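You operate a simulated robot arm through the tools that you are given. There is no shell and no other tool.

You run a simulated robot arm. Do the job below in one go: nothing can be reset, and whatever is moved stays where it is left.

Task
Put things in order on the plywood bench top. At the end: the blue shoe stands on top of the white filter; the grey rod stands where the black brush stood; the black brush stands where the purple end cap stood; the purple end cap stands where the blue shoe stood; whatever was shut is shut again. Leave all else as you found it, and nothing knocked over.

Only the result counts: the job must be done as asked and must still hold three seconds after the hand-in. Knocking over, shifting, dropping, spilling or breaking anything else fails it. Lids that push on must go on centred and level and be pressed home; caps that screw on are set level and turned clockwise until they are tight.

Robot
A 7-joint arm with a two-finger parallel gripper, fixed in place. Base frame: the origin is at the foot of the arm, x ahead of it, y to its left, z up; the work surface is at about z = 0. Readings come in m, degrees, newtons and seconds.
With the tool pointing down near the work surface it reaches from about 0.22 to 0.58 m from the base axis. Its first joint turns from -66.0 to 66.0 degrees. Payload 2.5 kg.
The tool frame sits at the grasp point between the pads (the TCP): z along the fingers, y along the line on which they close. The tips reach 0.023 m beyond it. The gripper opens to 0.094 m. The fingers are 0.038 m wide and 0.01 m thick; the gripper's body (0.054 by 0.096 m) begins 0.039 m behind the TCP.
Orientation is that of the tool frame in the base frame, as a unit quaternion [w, x, y, z]. With the fingers straight down and closing along the base's y, the tool's x points along the base's -x, its y along +y and its z along -z.

Tools
- The arm moves only by the tool play_rows. Its argument "increments" is a list of rows, each an object (a shift or turn left out is 0, a gripper value left out holds the last) with "delta_rot": the turn, a rotation vector about the tool's x, y, z in degrees, a list of three; "slide": the shift along the tool's x, y, z in m, a list of three; "grip": the gripper command, from -1 (fully open) to 1 (shut), values between in proportion. In form: [{"delta_rot": [ax, ay, az], "slide": [dx, dy, dz], "grip": grip}, ...]. A call has 1 to 20 rows; each row shifts and turns the commanded pose from where the row before left it, along the tool's axes as they then stand. Each row takes 0.2 s and may step no farther than 0.05 m and 8.6 degrees from the row before; otherwise, or with a gripper value out of range, the whole call is refused. A pose out of reach is approached as far as the arm can. The call stops where the force on the tool passes 40 N (or 10 N more than at its start, if that is more) or the arm is blocked; 0.2 s more then pass. Each finger travels about 0.108 m/s and halts on what it meets, pressing with about 32 N; the grip force reading is that of the motor and also rises with nothing between the fingers. The clock runs only during rows and for 0.2 s after the last one: add rows that do not move to give the fingers time. The reply holds the time, the measured pose of the TCP, the force on the tool along the base axes, the opening and the grip force, in the units named above and with some noise, with the torque about the TCP (base axes, N m) and any sound that the robot's microphone picked up, and new pictures: "show" is both (left out), scene, wrist or none.
- Cameras (640 x 400 px; columns grow to the right, rows downward): "scene" is fixed at [0.0978, -0.3987, 0.5457]; the picture's right is [0.95, -0.31, 0.00], its down [-0.17, -0.52, -0.84] and it looks along [0.26, 0.80, -0.55] (base axes); focal length 356 px, centre (320, 200). "wrist" rides on the gripper at [0.086, 0.016, -0.074] in the tool frame; the picture's right is [-0.18, 0.98, 0.00], its down [-0.58, -0.11, -0.81] and it looks along [-0.79, -0.15, 0.59] (tool axes); focal length 243 px, centre (320, 200). There is no depth. A picture from a camera that has moved, and an enlarged one, comes with that camera's place and axes in the base frame and with its lens.
- zoom(camera, box): a new picture of the part [left, top, right, bottom] of that camera's present view, enlarged. It takes no simulated time.
- hand_in(): hands the job in; it is judged then, once.

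Places have to be worked out from the pictures, the camera data and where the tool is seen. Open the gripper and draw the arm clear of the work before you hand the job in, unless the task says otherwise.

The tools are called after "Call:" as a command line: name --argument value ..., lists and objects as JSON in quotes. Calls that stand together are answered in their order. play_rows: Moves the arm, as the interface text tells. Its arguments: {"type":"object","properties":{"increments":{"type":"array","items":{"type":"object","properties":{"delta_rot":{"type":"array","items":{"type":"number"}},"slide":{"type":"array","items":{"type":"number"}},"grip":{"type":"number"}}}},"show":{"type":"string","enum":["both","scene","wrist","none"]}},"required":["increments"]} The other tools are called the same way: zoom (camera, box) takes an enlarged picture of a part of a camera's view; hand_in () hands the job in.

At the start:

```text
clock: 0.0
eef_pos: [0.3352, 0.0805, 0.2752]
ee_rot: [0.0, 0.0, 1.0, 0.0]
contact_force: [-0.2, -0.5, 0.6]
torque: [-0.01, 0.02, 0.01]
width: 0.0937
finger_force: 0.0
```

scene: 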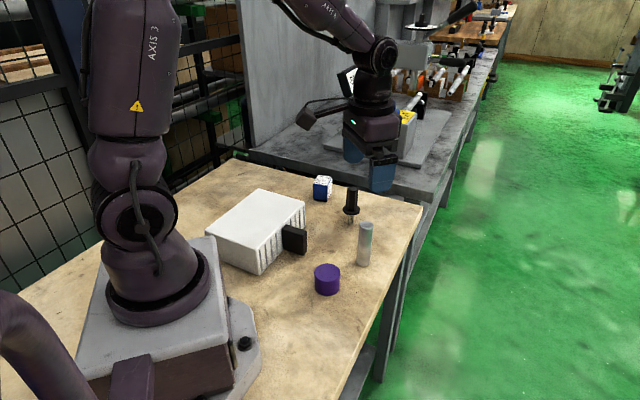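
wrist: 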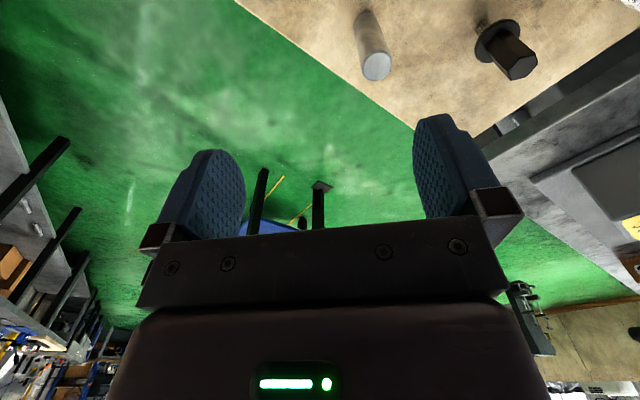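

I'll look closely at the scene before moving anything: the bench shows a white box, a blue/white cube, a black item, a grey rod and a purple cap.

Call:
zoom --camera "scene" --box '[200, 160, 420, 300]'

Call:
zoom --camera "scene" --box '[270, 160, 390, 235]'

Call:
zoom --camera "wrist" --box '[320, 0, 640, 200]'

```text
2.86 times, centred on (310, 230) of scene
camera zoom: at [0.0978, -0.3987, 0.5457], right [0.95, -0.31, 0.0], down [-0.17, -0.52, -0.84], along [0.26, 0.8, -0.55], focal length 1018 px, centre (349, 114)
```

zoom: 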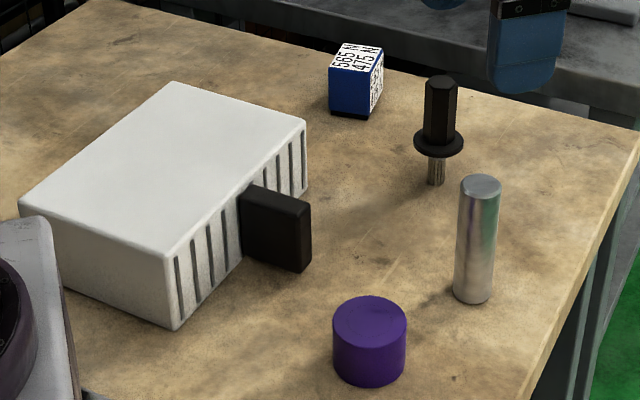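

```text
5.33 times, centred on (330, 198) of scene
camera zoom: at [0.0978, -0.3987, 0.5457], right [0.95, -0.31, 0.0], down [-0.17, -0.52, -0.84], along [0.26, 0.8, -0.55], focal length 1899 px, centre (267, 213)
```

zoom: 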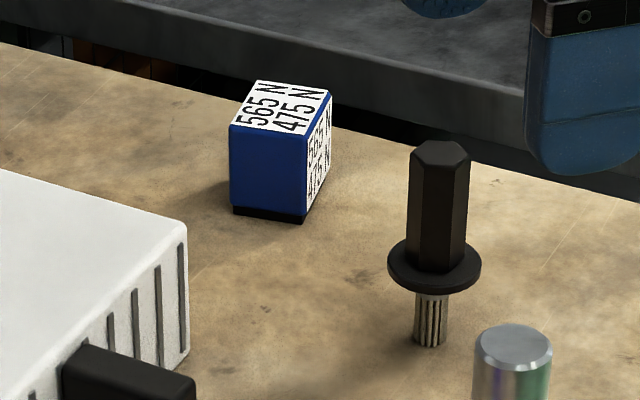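

```text
2.00 times, centred on (480, 100) of wrist
camera zoom: at [0.2488, 0.0988, 0.3497], right [0.18, 0.98, 0.0], down [0.58, -0.11, 0.81], along [0.79, -0.15, -0.59], focal length 485 px, centre (0, 400)
```

zoom: 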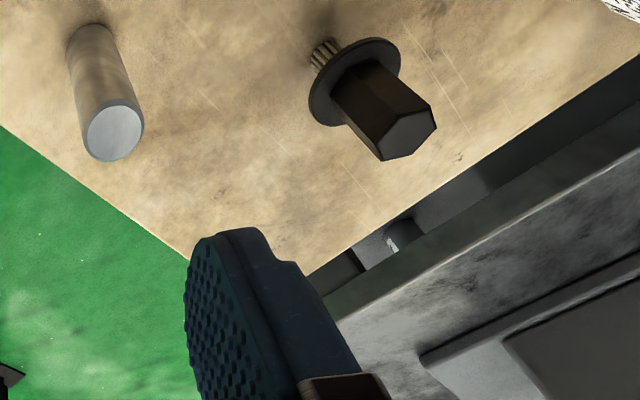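

The brush (hex handle, flange, bristle tip) stands near (0.396, 0.265), the rod near (0.368, 0.124), the cap near (0.270, 0.083), the shoe near (0.369, 0.408), and the white box is centred near (0.167, 0.274). I'll move high over the bench toward the shoe and turn the wrist camera for a closer look.

Call:
play_rows --increments '[{"slide": [0.006, 0.04, 0.0], "grip": -1}, {"slide": [0.006, 0.04, 0.0]}, {"slide": [0.006, 0.04, 0.0]}, {"slide": [0.006, 0.04, 0.0]}, {"slide": [0.006, 0.04, 0.0]}, {"slide": [0.005, 0.04, 0.0]}, {"delta_rot": [0, 0, -8]}, {"delta_rot": [0, 0, -8]}, {"delta_rot": [0, 0, -8]}, {"delta_rot": [0, 0, -8]}, {"delta_rot": [0, 0, -8]}, {}]' --show "both"

```text
clock: 2.6
eef_pos: [0.3, 0.3205, 0.274]
ee_rot: [0.001, -0.344, 0.939, 0.0]
contact_force: [0.6, 0.4, -1.2]
torque: [0.01, -0.02, 0.01]
width: 0.094
finger_force: 0.1
camera wrist: at [0.2236, 0.2789, 0.3493], right [-0.49, 0.87, 0.0], down [0.51, 0.29, 0.81], along [0.7, 0.4, -0.59], focal length 243 px, centre (320, 200)
```

scene: 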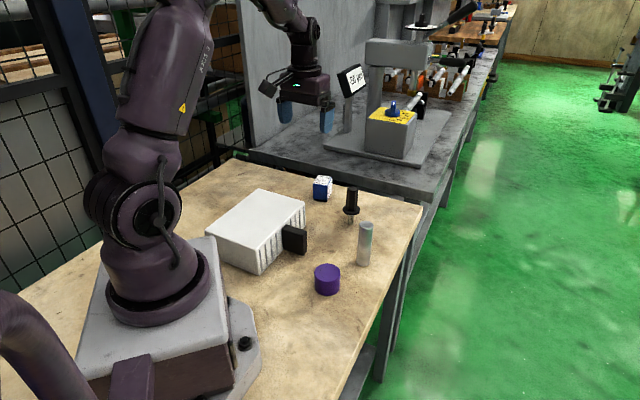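
wrist: 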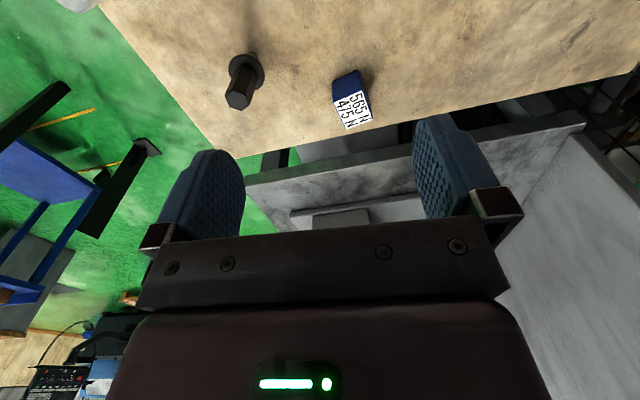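

The brush and shoe are clearly seen and match my estimates. Next I'll move the camera back over the front of the bench to check the black block by the white box and the box's slotted side.

Call:
play_rows --increments '[{"slide": [0.036, -0.027, 0.0]}, {"slide": [0.036, -0.027, 0.0]}, {"slide": [0.036, -0.027, 0.0]}, {"slide": [0.036, -0.027, 0.0]}, {"slide": [0.036, -0.027, 0.0], "delta_rot": [0, 0, -8]}, {"delta_rot": [0, 0, -8]}, {}]' --show "both"

```text
clock: 4.2
eef_pos: [0.2483, 0.1024, 0.2753]
ee_rot: [0.0, -0.471, 0.882, 0.0]
contact_force: [0.0, 0.0, 0.6]
torque: [-0.01, 0.04, 0.01]
width: 0.094
finger_force: 0.0
camera wrist: at [0.1868, 0.0421, 0.3501], right [-0.71, 0.7, 0.0], down [0.41, 0.42, 0.81], along [0.57, 0.57, -0.59], focal length 243 px, centre (320, 200)
```

scene: 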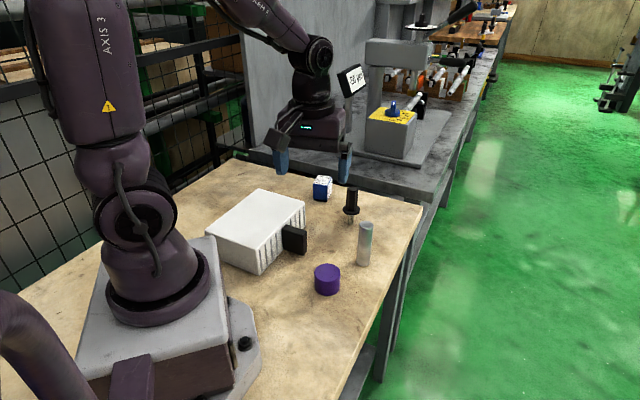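
wrist: 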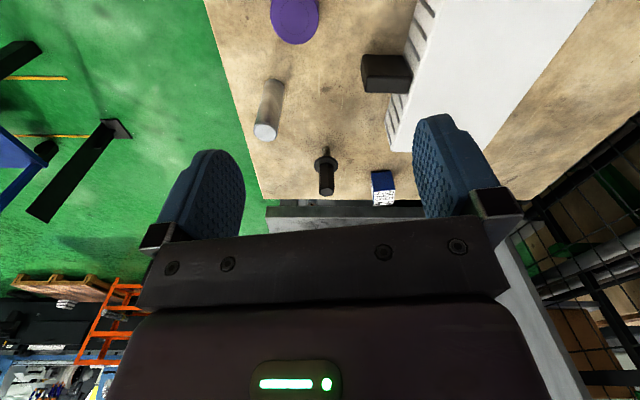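

Call:
zoom --camera "wrist" --box '[330, 20, 450, 130]'

Call:
zoom --camera "scene" --box '[240, 190, 330, 280]'

Call:
zoom --camera "wrist" --box '[240, 0, 420, 220]'

```text
3.64 times, centred on (390, 75) of wrist
camera zoom: at [0.1868, 0.0421, 0.3501], right [-0.71, 0.7, 0.0], down [0.41, 0.42, 0.81], along [0.57, 0.57, -0.59], focal length 882 px, centre (66, 654)
```

zoom: 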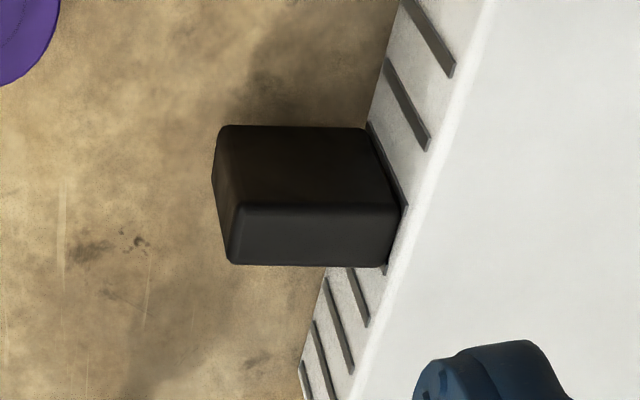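

```text
4.44 times, centred on (285, 235) of scene
camera zoom: at [0.0978, -0.3987, 0.5457], right [0.95, -0.31, 0.0], down [-0.17, -0.52, -0.84], along [0.26, 0.8, -0.55], focal length 1583 px, centre (476, 44)
```

zoom: 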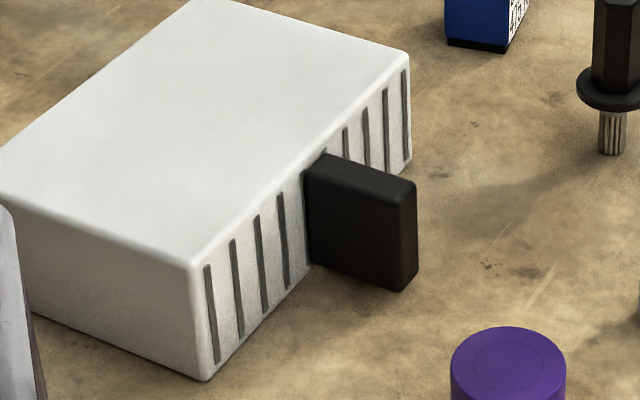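

```text
1.82 times, centred on (330, 110) of wrist
camera zoom: at [0.1868, 0.0421, 0.3501], right [-0.71, 0.7, 0.0], down [0.41, 0.42, 0.81], along [0.57, 0.57, -0.59], focal length 441 px, centre (302, 364)
```

zoom: 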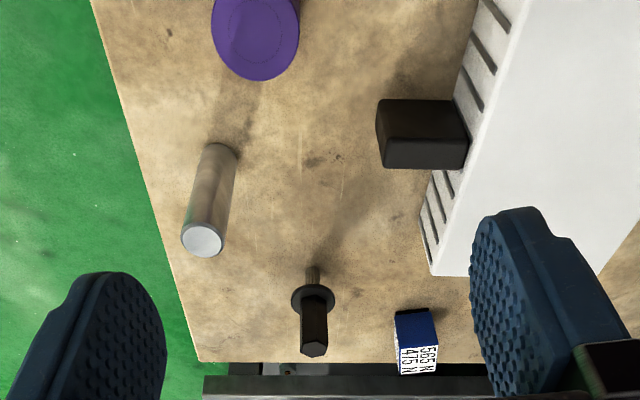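

The black block is a fitted part of the white filter box, so the brush is the hex-handled piece. I now move to just behind and above the shoe at z≈0.2 for a close look.

Call:
play_rows --increments '[{"slide": [-0.0435, 0.01145, 0.0125]}, {"slide": [-0.0435, 0.01145, 0.0125]}, {"slide": [-0.0435, 0.01145, 0.0125]}, {"slide": [-0.0435, 0.01145, 0.0125]}, {"slide": [-0.0435, 0.01145, 0.0125]}, {"slide": [-0.0435, 0.01145, 0.0125]}, {}]' --show "both"

```text
clock: 5.8
eef_pos: [0.3391, 0.3579, 0.2002]
ee_rot: [0.0, -0.469, 0.883, 0.0]
contact_force: [-0.9, 0.2, 0.4]
torque: [0.0, 0.0, 0.0]
width: 0.094
finger_force: 0.0
camera wrist: at [0.2777, 0.2965, 0.2743], right [-0.71, 0.7, 0.0], down [0.42, 0.42, 0.81], along [0.57, 0.57, -0.59], focal length 243 px, centre (320, 200)
```

scene: 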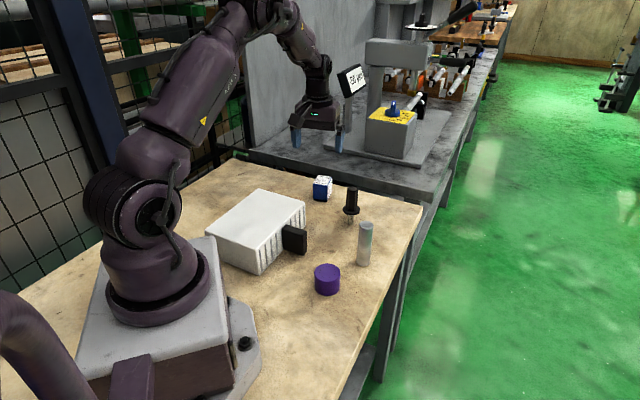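
wrist: 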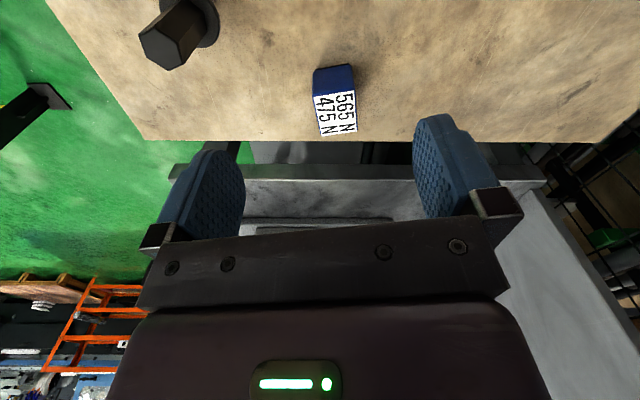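

Call:
zoom --camera "wrist" --box '[270, 40, 400, 150]'

```text
3.64 times, centred on (335, 95) of wrist
camera zoom: at [0.2777, 0.2965, 0.2743], right [-0.71, 0.7, 0.0], down [0.42, 0.42, 0.81], along [0.57, 0.57, -0.59], focal length 882 px, centre (266, 582)
```

zoom: 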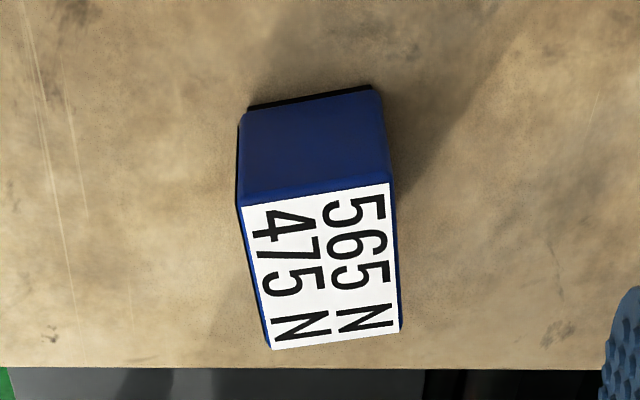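

The shoe's top spans about 40×45 mm, rotated ~55°, centred near (0.371, 0.414), about 55 mm tall; my tool yaw is already 56°. I'll go above it and descend halfway to check alignment between the fingers.

Call:
play_rows --increments '[{"slide": [-0.032, 0.0025, 0.0]}, {"slide": [-0.032, 0.0025, 0.0]}, {"slide": [0, 0, 0.04]}, {"slide": [0, 0, 0.04]}, {}]' --show "both"

```text
clock: 7.0
eef_pos: [0.3693, 0.4109, 0.1195]
ee_rot: [0.0, -0.47, 0.883, 0.0]
contact_force: [-0.3, -0.8, -0.2]
torque: [0.0, -0.03, 0.0]
width: 0.0942
finger_force: 0.0
camera wrist: at [0.3073, 0.3511, 0.195], right [-0.71, 0.7, 0.0], down [0.42, 0.42, 0.81], along [0.57, 0.57, -0.59], focal length 243 px, centre (320, 200)
```

scene: 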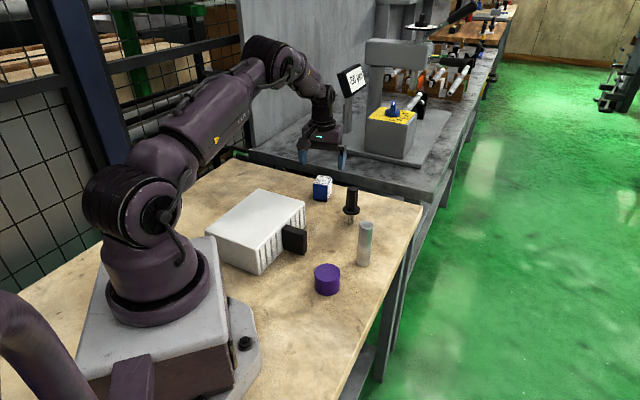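
wrist: 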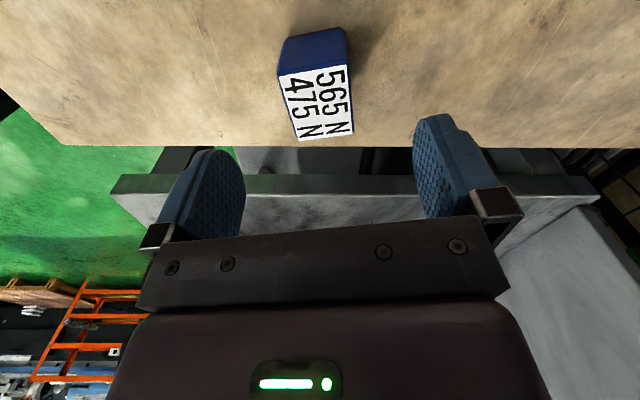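

In the tool frame the shoe is centred within ~2 mm between the fingers and aligned. I'll descend to z≈0.035 and look before closing.

Call:
play_rows --increments '[{"slide": [-0.001, 0, 0.035]}, {"slide": [-0.001, 0, 0.03]}, {"slide": [0, 0, 0.0195]}, {}]' --show "both"

```text
clock: 8.0
eef_pos: [0.3708, 0.4149, 0.0357]
ee_rot: [0.0, -0.47, 0.883, 0.0]
contact_force: [-0.1, -0.4, -0.2]
torque: [0.02, -0.03, -0.03]
width: 0.0941
finger_force: 0.1
camera wrist: at [0.3092, 0.3528, 0.1105], right [-0.71, 0.7, 0.0], down [0.41, 0.42, 0.81], along [0.57, 0.57, -0.59], focal length 243 px, centre (320, 200)
```

scene: 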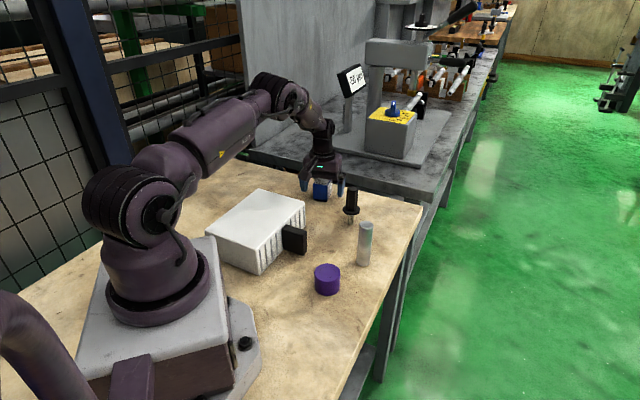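
wrist: 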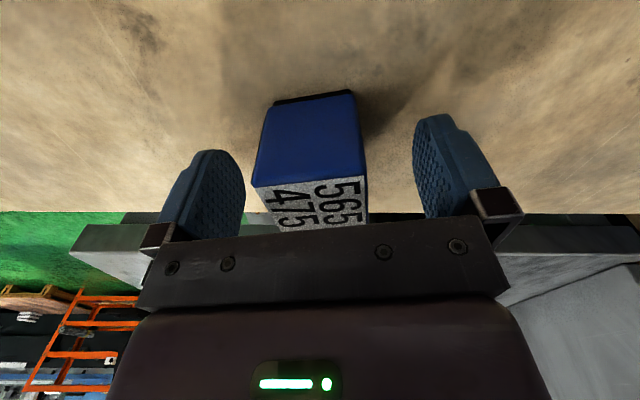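

The shoe sits centred between the pads; its place is about (0.370, 0.4135). Closing the gripper on it now.

Call:
play_rows --increments '[{"grip": 1}, {"grip": 1}, {"grip": 1}, {"grip": 1}]' --show "wrist"

```text
clock: 9.0
eef_pos: [0.3707, 0.413, 0.0355]
ee_rot: [-0.001, -0.469, 0.883, -0.001]
contact_force: [0.6, 0.0, 0.6]
torque: [0.08, 0.0, -0.02]
width: 0.042
finger_force: 32.4
camera wrist: at [0.3092, 0.3527, 0.1107], right [-0.71, 0.7, 0.0], down [0.42, 0.42, 0.81], along [0.57, 0.57, -0.59], focal length 243 px, centre (320, 200)
```

wrist: 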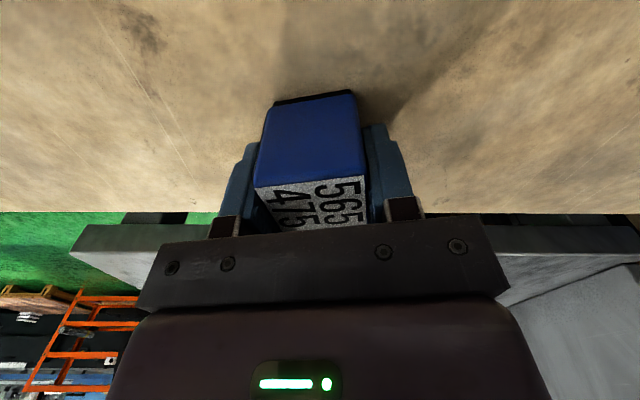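

Gripped (width 42 mm). I'll lift straight up to z≈0.2 and check that the shoe comes along level.

Call:
play_rows --increments '[{"slide": [0, 0, -0.015]}, {"slide": [0, 0, -0.03]}, {"slide": [0, 0, -0.04]}, {"slide": [0, 0, -0.04]}, {"slide": [0, 0, -0.04]}, {}]' --show "both"

```text
clock: 10.4
eef_pos: [0.373, 0.4139, 0.2]
ee_rot: [0.0, -0.47, 0.883, -0.001]
contact_force: [0.0, -0.6, -3.3]
torque: [-0.01, 0.0, -0.02]
width: 0.0423
finger_force: 31.7
camera wrist: at [0.3104, 0.3527, 0.2758], right [-0.71, 0.7, 0.0], down [0.42, 0.42, 0.81], along [0.57, 0.57, -0.59], focal length 243 px, centre (320, 200)
```

scene: 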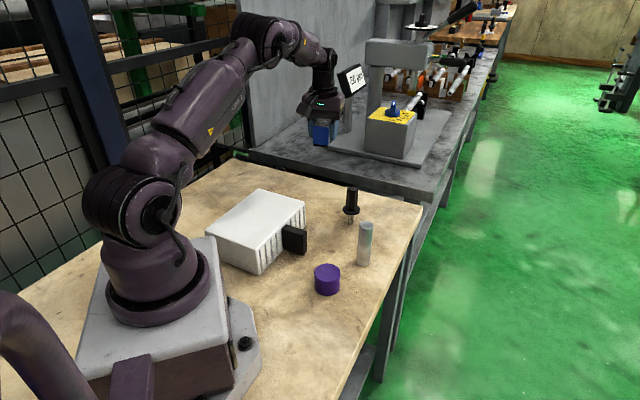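
wrist: 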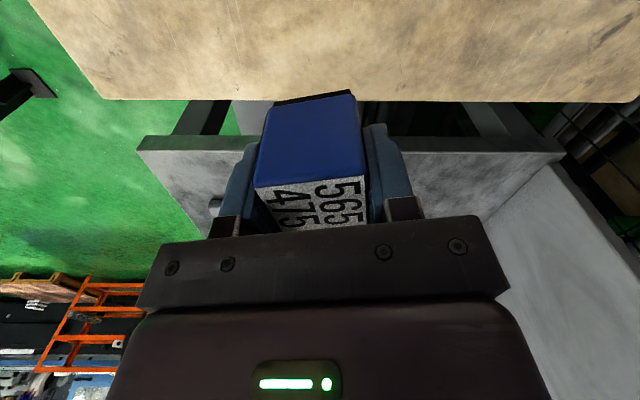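

The shoe is held level. Now I carry it back over the middle of the white filter (about (0.167, 0.274)) at z≈0.2.

Call:
play_rows --increments '[{"slide": [0.0382, 0.0152, 0]}, {"slide": [0.0382, 0.0152, 0]}, {"slide": [0.0382, 0.0152, 0]}, {"slide": [0.0382, 0.0152, 0]}, {"slide": [0.0382, 0.0152, 0]}, {"slide": [0.0382, 0.0152, 0]}, {}]' --show "both"

```text
clock: 12.0
eef_pos: [0.1662, 0.2734, 0.198]
ee_rot: [-0.001, -0.469, 0.883, 0.0]
contact_force: [0.8, 1.2, -4.3]
torque: [0.02, 0.02, 0.0]
width: 0.0421
finger_force: 32.2
camera wrist: at [0.1044, 0.2123, 0.2736], right [-0.71, 0.7, 0.0], down [0.42, 0.42, 0.81], along [0.57, 0.57, -0.59], focal length 243 px, centre (320, 200)
```

scene: 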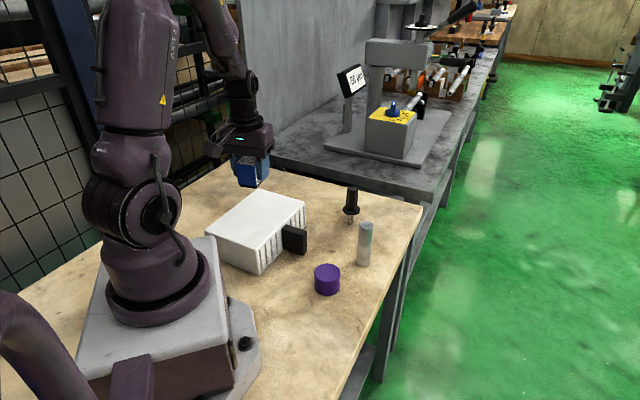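
wrist: 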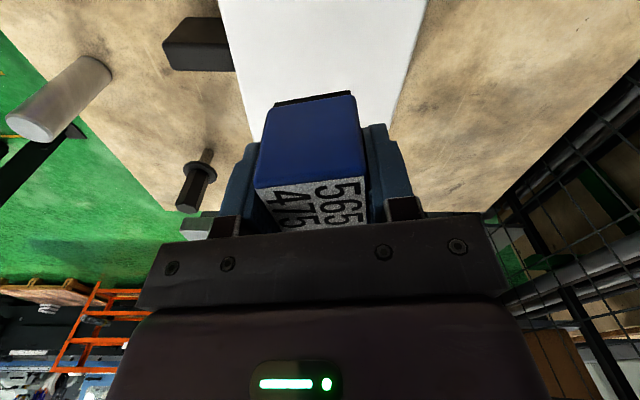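

The shoe is over the middle of the filter top. I'll lower to about 1 cm above it (filter top ≈0.069, so TCP ≈0.115), then look.

Call:
play_rows --increments '[{"slide": [0, 0, 0.03]}, {"slide": [0, 0, 0.03]}, {"slide": [0, 0, 0.022]}, {}]' --show "both"

Call:
zoom --camera "scene" --box '[200, 130, 330, 280]'

```text
clock: 13.0
eef_pos: [0.167, 0.2737, 0.1193]
ee_rot: [0.0, -0.47, 0.883, -0.001]
contact_force: [-0.8, -0.3, -3.6]
torque: [0.0, 0.04, 0.01]
width: 0.0419
finger_force: 32.1
camera wrist: at [0.105, 0.2134, 0.1932], right [-0.71, 0.7, 0.0], down [0.42, 0.42, 0.81], along [0.57, 0.57, -0.59], focal length 243 px, centre (320, 200)
```

scene: 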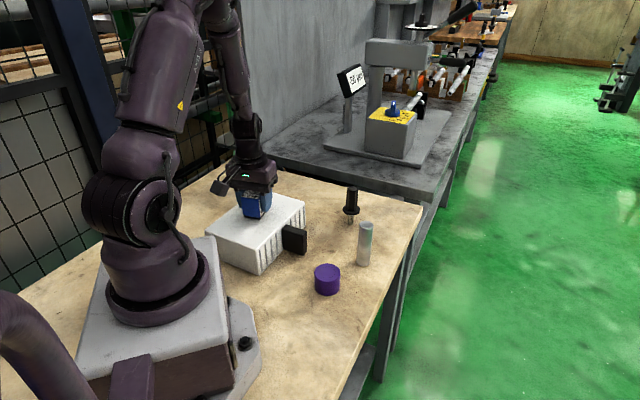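
wrist: 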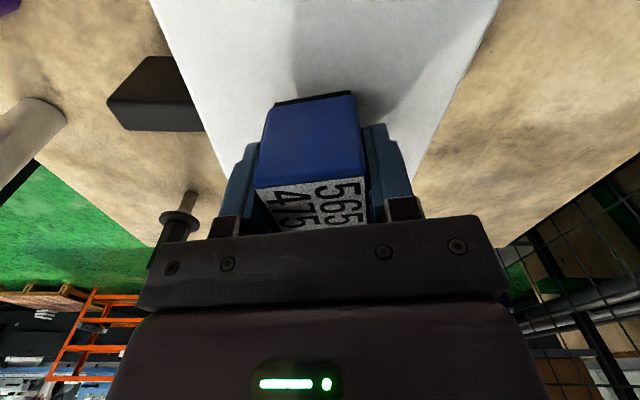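

```text
2.67 times, centred on (265, 205) of scene
camera zoom: at [0.0978, -0.3987, 0.5457], right [0.95, -0.31, 0.0], down [-0.17, -0.52, -0.84], along [0.26, 0.8, -0.55], focal length 950 px, centre (467, 187)
```

zoom: 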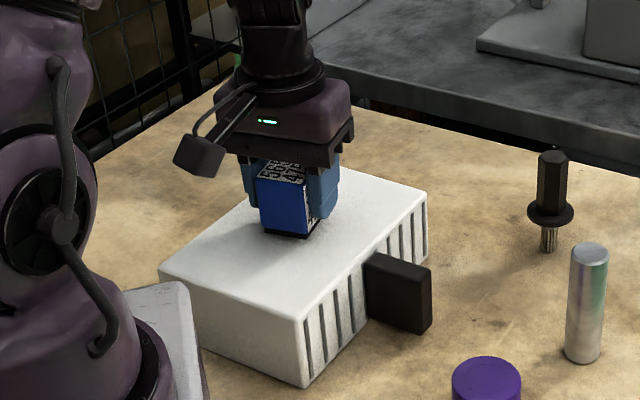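

It is above the middle of the filter, about 1.3 cm clear. I'll lower in small steps and watch the force reading for touchdown.

Call:
play_rows --increments '[{"slide": [0, 0, 0.002]}, {"slide": [0, 0, 0.002]}, {"slide": [0, 0, 0.002]}, {"slide": [0, 0, 0.002]}, {"slide": [0, 0, 0.002]}, {"slide": [0, 0, 0.001]}, {}]' --show "wrist"

```text
clock: 14.6
eef_pos: [0.1684, 0.276, 0.1079]
ee_rot: [0.002, -0.469, 0.883, 0.001]
contact_force: [-1.9, -1.7, 25.7]
torque: [-0.01, -0.03, 0.03]
width: 0.0419
finger_force: 31.9
camera wrist: at [0.1058, 0.2151, 0.1821], right [-0.71, 0.7, 0.0], down [0.41, 0.42, 0.81], along [0.57, 0.58, -0.59], focal length 243 px, centre (320, 200)
```

wrist: 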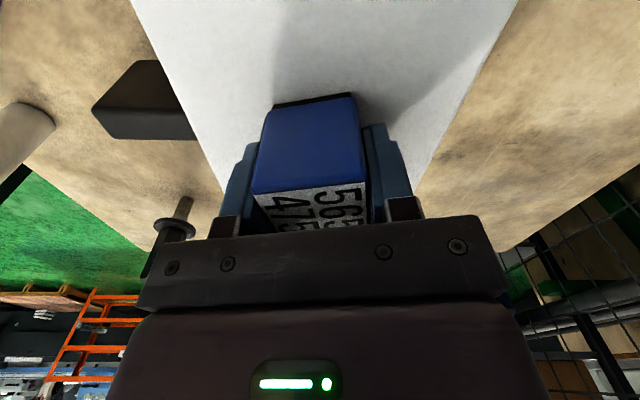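

Touchdown: 26 N upward force. I'll ease up 1.5 mm to relieve it, then open and rise straight up.

Call:
play_rows --increments '[{"slide": [0, 0, -0.001]}, {}]' --show "none"

```text
clock: 15.2
eef_pos: [0.1678, 0.2745, 0.1064]
ee_rot: [0.0, -0.47, 0.883, 0.0]
contact_force: [-0.2, 3.2, 3.4]
torque: [0.22, -0.14, 0.03]
width: 0.0419
finger_force: 31.8
```

Contact force is now a light 3 N, so the shoe rests on the filter. Opening and rising.

Call:
play_rows --increments '[{"grip": -0.6}, {"grip": -0.6}, {"grip": -1}, {"slide": [0, 0, -0.02]}, {"slide": [0, 0, -0.04]}, {"slide": [0, 0, -0.04]}, {}]' --show "both"

```text
clock: 16.8
eef_pos: [0.1678, 0.2751, 0.2088]
ee_rot: [0.0, -0.47, 0.883, 0.0]
contact_force: [-0.4, 0.0, 0.1]
torque: [-0.01, -0.01, -0.03]
width: 0.0938
finger_force: 0.1
camera wrist: at [0.1061, 0.214, 0.2839], right [-0.71, 0.7, 0.0], down [0.42, 0.42, 0.81], along [0.57, 0.57, -0.59], focal length 243 px, centre (320, 200)
```

scene: 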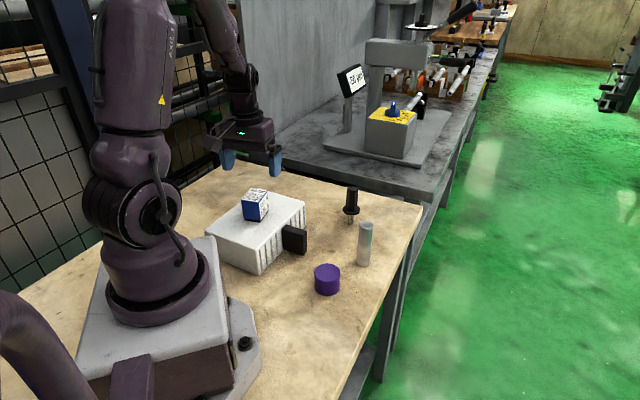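
wrist: 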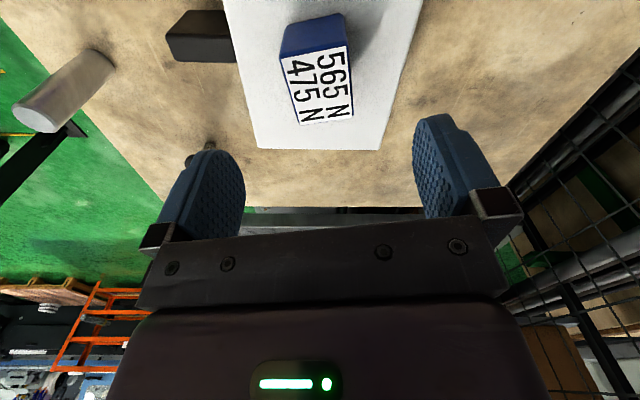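

Call:
zoom --camera "scene" --box '[195, 175, 315, 280]'

Call:
zoom --camera "wrist" --box '[220, 0, 440, 160]'

```text
3.81 times, centred on (255, 228) of scene
camera zoom: at [0.0978, -0.3987, 0.5457], right [0.95, -0.31, 0.0], down [-0.17, -0.52, -0.84], along [0.26, 0.8, -0.55], focal length 1357 px, centre (568, 95)
```

zoom: 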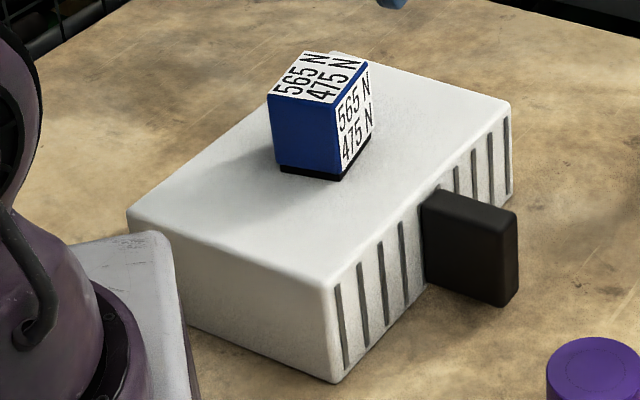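

```text
2.50 times, centred on (330, 80) of wrist
camera zoom: at [0.1061, 0.214, 0.2839], right [-0.71, 0.7, 0.0], down [0.42, 0.42, 0.81], along [0.57, 0.57, -0.59], focal length 606 px, centre (295, 500)
```

zoom: 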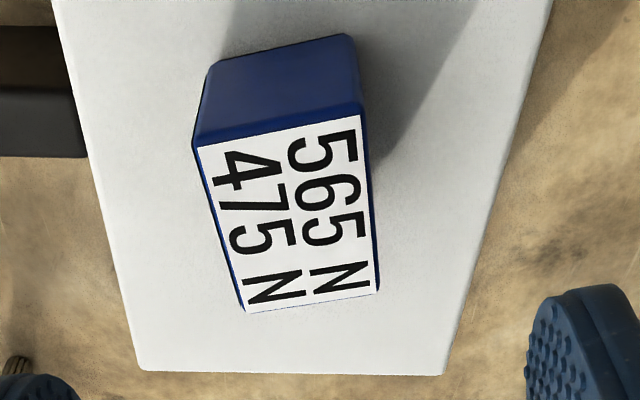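

The shoe stands upright in the middle of the filter. Next I go over the purple cap near (0.270, 0.083), turning the tool to yaw ≈17°.

Call:
play_rows --increments '[{"slide": [0.0204, -0.0384, 0]}, {"slide": [0.0204, -0.0384, 0]}, {"slide": [0.0204, -0.0384, 0]}, {"slide": [0.0204, -0.0384, 0]}, {"slide": [0.0204, -0.0384, 0]}, {"delta_rot": [0, 0, 7.8]}, {"delta_rot": [0, 0, 7.8]}, {"delta_rot": [0, 0, 7.8]}, {"delta_rot": [0, 0, 7.8]}, {"delta_rot": [0, 0, 7.8]}, {}]' --show "both"

```text
clock: 19.2
eef_pos: [0.2686, 0.0822, 0.2083]
ee_rot: [0.0, -0.147, 0.989, 0.0]
contact_force: [-0.7, -0.3, 0.6]
torque: [0.04, 0.0, -0.05]
width: 0.094
finger_force: 0.0
camera wrist: at [0.1817, 0.0752, 0.283], right [-0.11, 0.99, 0.0], down [0.59, 0.06, 0.81], along [0.8, 0.09, -0.59], focal length 243 px, centre (320, 200)
```

scene: 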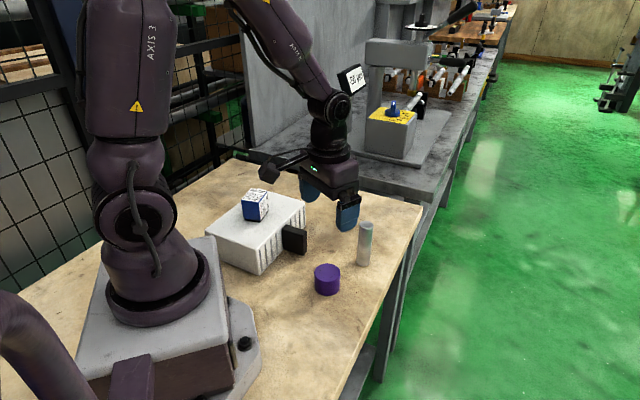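
wrist: 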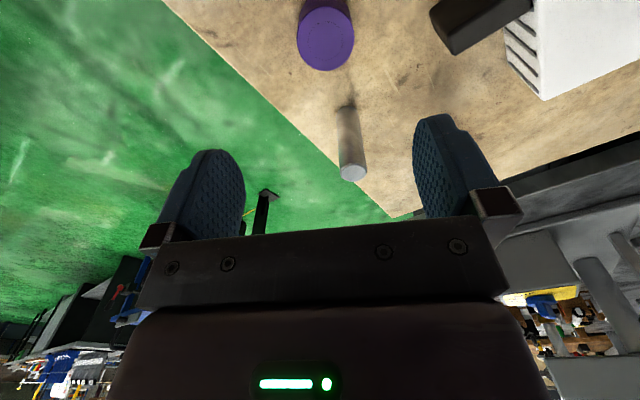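

Call:
zoom --camera "wrist" --box '[270, 0, 400, 90]'

Call:
zoom --camera "wrist" --box '[300, 80, 420, 200]'

Call:
zoom --camera "scene" --box '[300, 210, 390, 300]'

```text
4.44 times, centred on (335, 45) of wrist
camera zoom: at [0.1817, 0.0752, 0.283], right [-0.11, 0.99, 0.0], down [0.59, 0.06, 0.81], along [0.8, 0.09, -0.59], focal length 1078 px, centre (253, 889)
```

zoom: 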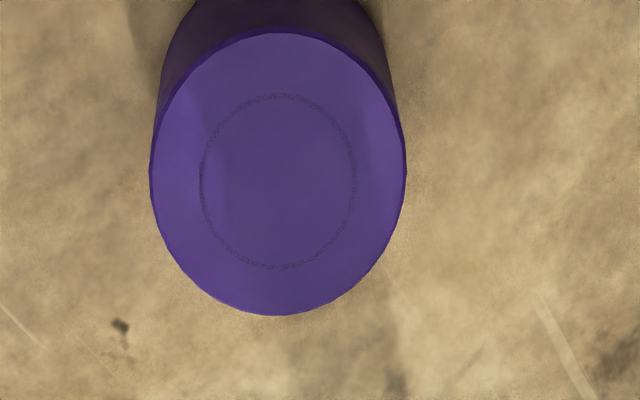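

```text
3.33 times, centred on (360, 140) of wrist
camera zoom: at [0.1817, 0.0752, 0.283], right [-0.11, 0.99, 0.0], down [0.59, 0.06, 0.81], along [0.8, 0.09, -0.59], focal length 809 px, centre (187, 400)
```

zoom: 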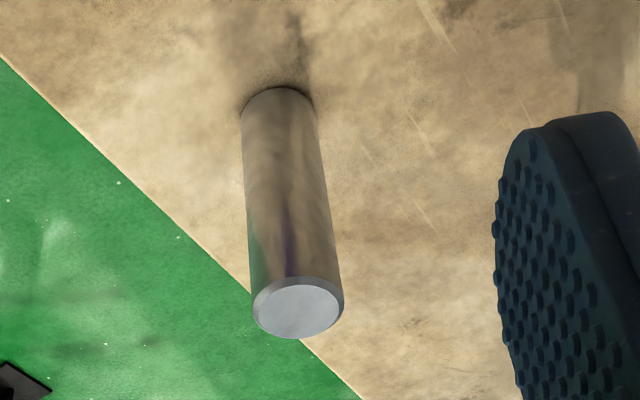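

```text
4.44 times, centred on (345, 255) of scene
camera zoom: at [0.0978, -0.3987, 0.5457], right [0.95, -0.31, 0.0], down [-0.17, -0.52, -0.84], along [0.26, 0.8, -0.55], focal length 1583 px, centre (209, -44)
```

zoom: 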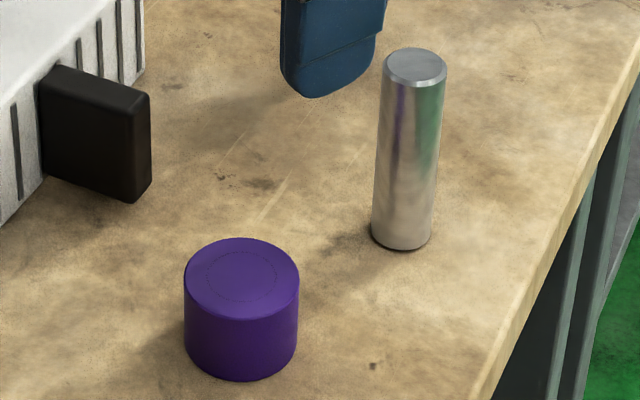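

The cap centre is ~5 mm ahead and ~4 mm to +y of the tool, i.e. about (0.272, 0.087). I'll correct and descend to z≈0.09 for a check.

Call:
play_rows --increments '[{"slide": [-0.005, 0.004, 0.03]}, {"slide": [0, 0, 0.045]}, {"slide": [0, 0, 0.043]}, {}]' --show "wrist"

Call:
zoom --camera "wrist" --box '[230, 0, 430, 150]'

```text
clock: 20.2
eef_pos: [0.2756, 0.0876, 0.088]
ee_rot: [0.0, -0.148, 0.989, 0.0]
contact_force: [0.4, 0.0, 0.5]
torque: [0.0, -0.01, -0.03]
width: 0.0939
finger_force: 0.0
camera wrist: at [0.1877, 0.0788, 0.1635], right [-0.11, 0.99, 0.0], down [0.59, 0.07, 0.81], along [0.8, 0.09, -0.59], focal length 243 px, centre (320, 200)
```

wrist: 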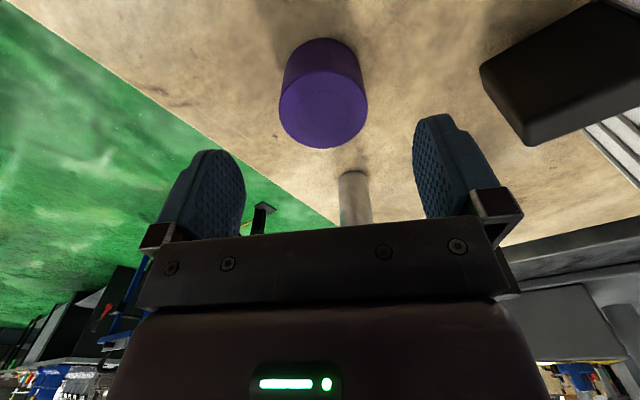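

```text
2.67 times, centred on (330, 75) of wrist
camera zoom: at [0.1877, 0.0788, 0.1635], right [-0.11, 0.99, 0.0], down [0.59, 0.07, 0.81], along [0.8, 0.09, -0.59], focal length 647 px, centre (293, 533)
```

zoom: 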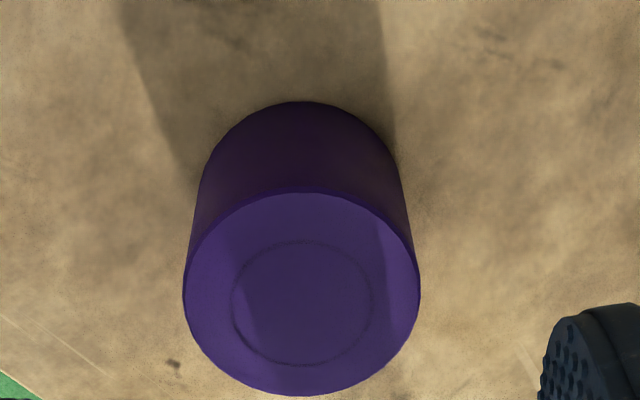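

The cap is within ~3 mm of centre; I'll make the small correction, descend to z≈0.030 and close.

Call:
play_rows --increments '[{"slide": [0.002, 0.0025, 0.03]}, {"slide": [0, 0, 0.028]}, {}]' --show "both"

```text
clock: 21.0
eef_pos: [0.2716, 0.0902, 0.0304]
ee_rot: [0.0, -0.148, 0.989, 0.0]
contact_force: [0.4, -0.4, 0.1]
torque: [0.01, 0.01, 0.03]
width: 0.094
finger_force: 0.2
camera wrist: at [0.1831, 0.0814, 0.1058], right [-0.11, 0.99, 0.0], down [0.59, 0.07, 0.81], along [0.8, 0.09, -0.59], focal length 243 px, centre (320, 200)
```

scene: 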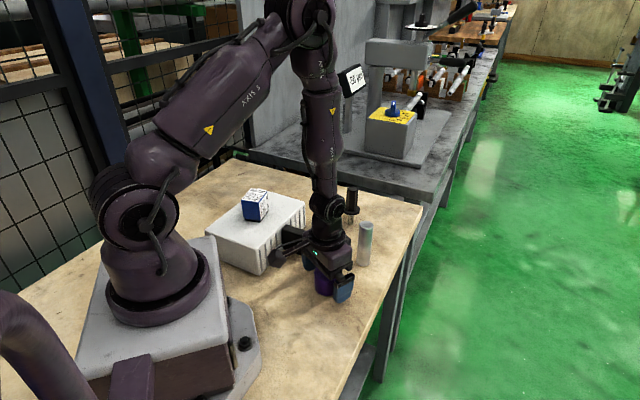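
wrist: 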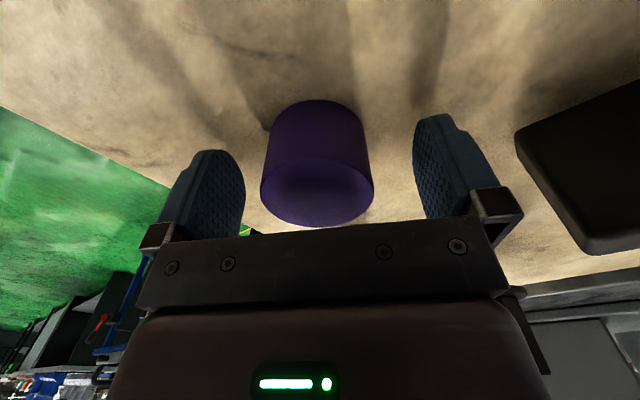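

The cap is between the pads, centred. Closing on it.

Call:
play_rows --increments '[{"grip": 1}, {"grip": 1}, {"grip": 1}, {"grip": 1}]' --show "wrist"

Call:
play_rows --increments '[{"grip": 1}]' --show "none"

```text
clock: 22.0
eef_pos: [0.2706, 0.0899, 0.0308]
ee_rot: [-0.001, -0.148, 0.989, 0.0]
contact_force: [-0.1, -0.1, -0.9]
torque: [-0.01, 0.01, 0.01]
width: 0.05
finger_force: 31.6
camera wrist: at [0.1831, 0.0814, 0.1061], right [-0.11, 0.99, 0.0], down [0.59, 0.07, 0.81], along [0.8, 0.09, -0.59], focal length 243 px, centre (320, 200)
```

wrist: 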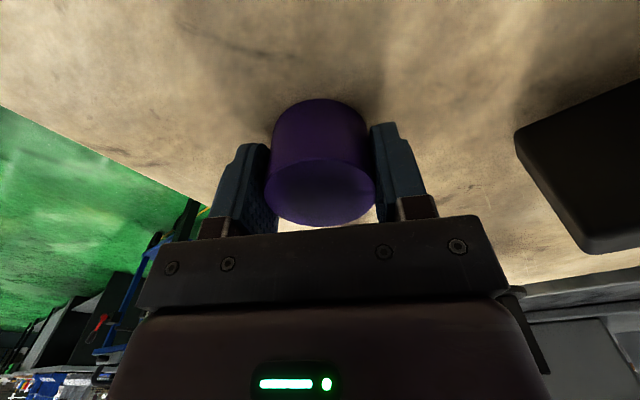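

```text
clock: 22.4
eef_pos: [0.2698, 0.0894, 0.0302]
ee_rot: [0.001, -0.148, 0.989, 0.001]
contact_force: [0.2, 1.3, -0.2]
torque: [0.02, 0.0, 0.01]
width: 0.05
finger_force: 32.1
```

Gripped at 50 mm width; cap's original centre is ≈(0.271, 0.089). Lifting straight up and checking underneath.

Call:
play_rows --increments '[{"slide": [0, 0, -0.015]}, {"slide": [0, 0, -0.035]}, {"slide": [0, 0, -0.04]}, {"slide": [0, 0, -0.04]}, {"slide": [0, 0, -0.04]}, {}]' --show "both"

```text
clock: 23.8
eef_pos: [0.2699, 0.092, 0.2017]
ee_rot: [0.001, -0.149, 0.989, -0.001]
contact_force: [-0.4, -0.1, -0.1]
torque: [0.0, 0.01, 0.01]
width: 0.0498
finger_force: 31.7
camera wrist: at [0.1822, 0.083, 0.2763], right [-0.11, 0.99, 0.0], down [0.59, 0.07, 0.81], along [0.8, 0.09, -0.59], focal length 243 px, centre (320, 200)
```

scene: 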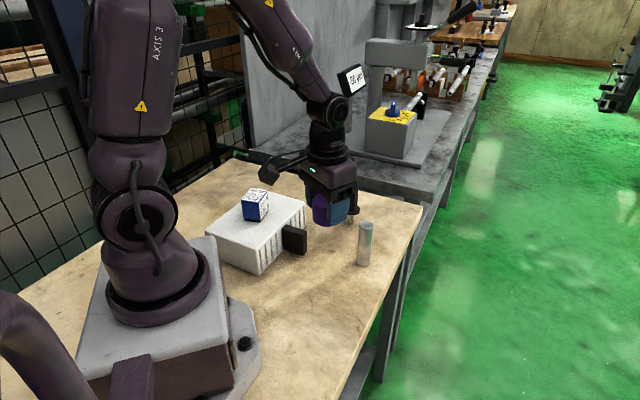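
wrist: 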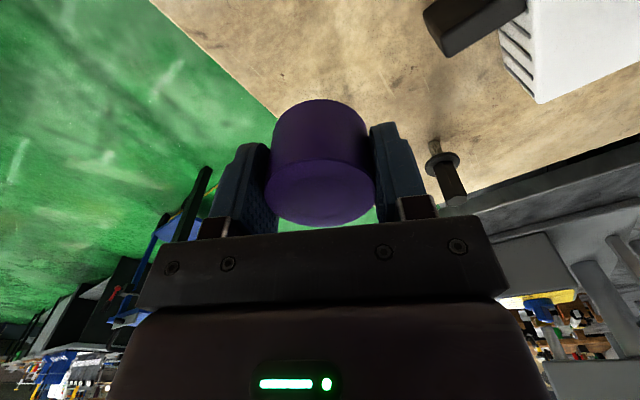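

Cap is held cleanly and nothing was under it. Carrying it at z≈0.2 to the shoe's old place (0.370, 0.4135), then turning the tool to yaw ≈49°.

Call:
play_rows --increments '[{"slide": [-0.0237, 0.0351, 0]}, {"slide": [-0.0237, 0.0351, 0]}, {"slide": [-0.0237, 0.0351, 0]}, {"slide": [-0.0237, 0.0351, 0]}, {"slide": [-0.0237, 0.0351, 0]}, {"slide": [-0.0237, 0.0351, 0]}, {"slide": [-0.0237, 0.0351, 0]}, {"slide": [-0.0237, 0.0351, 0]}, {"delta_rot": [0, 0, -8]}, {"delta_rot": [0, 0, -8]}, {"delta_rot": [0, 0, -8]}, {"delta_rot": [0, 0, -8]}, {}]' --show "both"

```text
clock: 26.6
eef_pos: [0.3696, 0.4151, 0.2036]
ee_rot: [-0.001, -0.416, 0.909, -0.001]
contact_force: [0.0, 0.4, -0.2]
torque: [0.0, 0.03, -0.02]
width: 0.0499
finger_force: 32.3
camera wrist: at [0.3004, 0.3608, 0.2774], right [-0.62, 0.78, 0.0], down [0.46, 0.37, 0.81], along [0.63, 0.5, -0.59], focal length 243 px, centre (320, 200)
```

scene: 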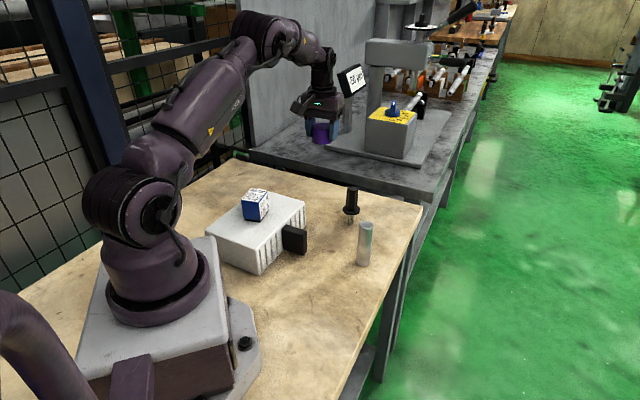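
wrist: 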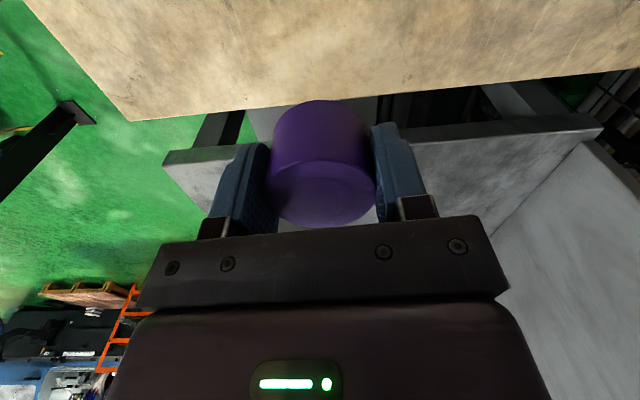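

Above the shoe's old place. Descending to about 1 cm above the bench.

Call:
play_rows --increments '[{"slide": [0, 0, 0.04]}, {"slide": [0, 0, 0.04]}, {"slide": [0, 0, 0.04]}, {"slide": [0, 0, 0.03]}, {"slide": [0, 0, 0.01]}, {}]' --show "both"

```text
clock: 28.0
eef_pos: [0.3702, 0.4148, 0.0426]
ee_rot: [-0.001, -0.415, 0.91, 0.0]
contact_force: [-0.1, 0.4, -0.1]
torque: [0.01, 0.02, 0.02]
width: 0.0502
finger_force: 32.0
camera wrist: at [0.3012, 0.361, 0.1169], right [-0.62, 0.78, 0.0], down [0.46, 0.37, 0.81], along [0.63, 0.5, -0.59], focal length 243 px, centre (320, 200)
```

scene: 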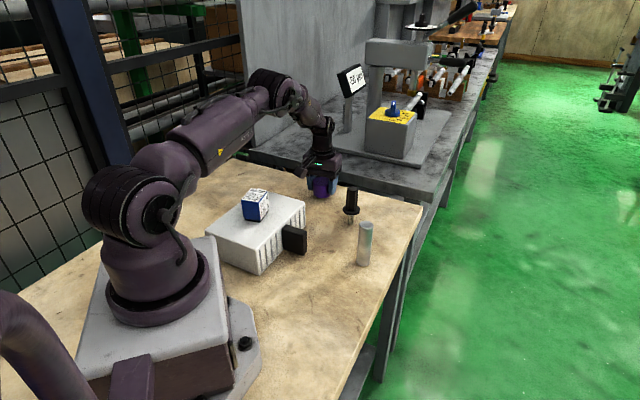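
wrist: 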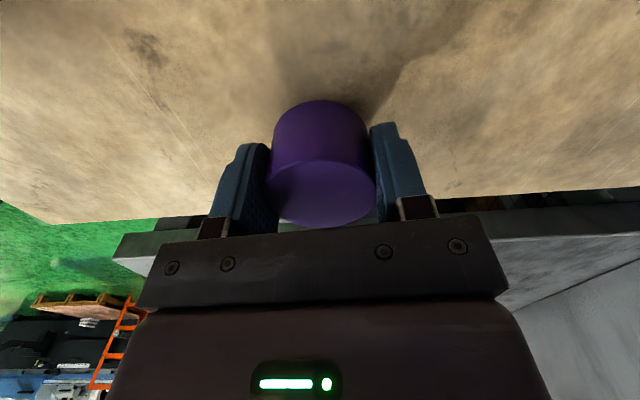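

About 1.1 cm left. Lowering in small steps until the force shows contact.

Call:
play_rows --increments '[{"slide": [0, 0, 0.003]}, {"slide": [0, 0, 0.003]}, {"slide": [0, 0, 0.002]}, {"slide": [0, 0, 0.002]}, {"slide": [0, 0, 0.001]}, {}]' --show "none"

```text
clock: 29.4
eef_pos: [0.3691, 0.4151, 0.0312]
ee_rot: [0.001, -0.415, 0.91, 0.0]
contact_force: [0.1, 0.3, -0.4]
torque: [0.0, -0.02, -0.01]
width: 0.05
finger_force: 32.3
```

Still no contact; a couple of millimetre-sized steps more.

Call:
play_rows --increments '[{"slide": [0, 0, 0.001]}, {}]' --show "none"

```text
clock: 30.0
eef_pos: [0.3695, 0.4155, 0.0307]
ee_rot: [0.001, -0.415, 0.91, 0.0]
contact_force: [-1.5, -1.0, 6.1]
torque: [-0.04, 0.04, 0.06]
width: 0.0501
finger_force: 31.5
```

Contact at 6 N: the cap is on the bench at (0.370, 0.415). Opening and rising.

Call:
play_rows --increments '[{"grip": -0.6}, {"grip": -1}, {"grip": -1}, {"slide": [0, 0, -0.02]}, {"slide": [0, 0, -0.04]}, {"slide": [0, 0, -0.05]}, {"slide": [0, 0, -0.05]}, {}]' --show "both"

```text
clock: 31.8
eef_pos: [0.3728, 0.4145, 0.1891]
ee_rot: [0.0, -0.414, 0.91, 0.0]
contact_force: [-0.6, 0.0, 0.5]
torque: [0.0, -0.01, 0.0]
width: 0.0939
finger_force: 0.0
camera wrist: at [0.3023, 0.3624, 0.2644], right [-0.62, 0.78, 0.0], down [0.46, 0.37, 0.81], along [0.63, 0.5, -0.59], focal length 243 px, centre (320, 200)
```

scene: 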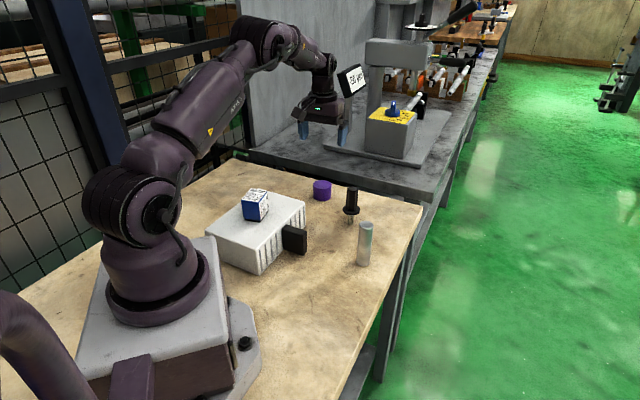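
wrist: 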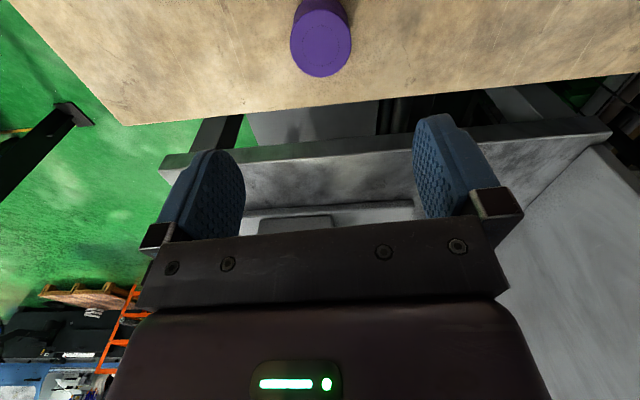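

Call:
zoom --camera "scene" --box '[270, 160, 390, 235]'

```text
5.33 times, centred on (330, 198) of scene
camera zoom: at [0.0978, -0.3987, 0.5457], right [0.95, -0.31, 0.0], down [-0.17, -0.52, -0.84], along [0.26, 0.8, -0.55], focal length 1899 px, centre (267, 213)
```

zoom: 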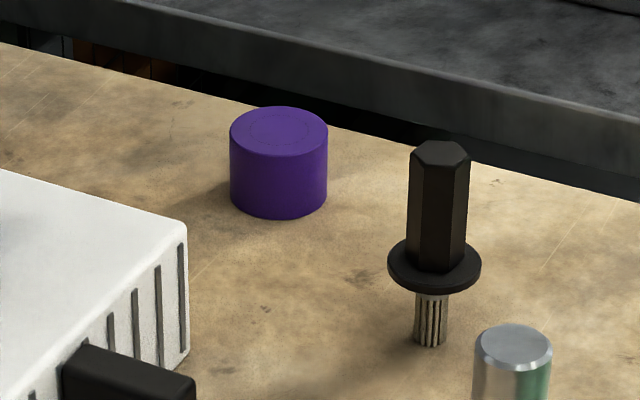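

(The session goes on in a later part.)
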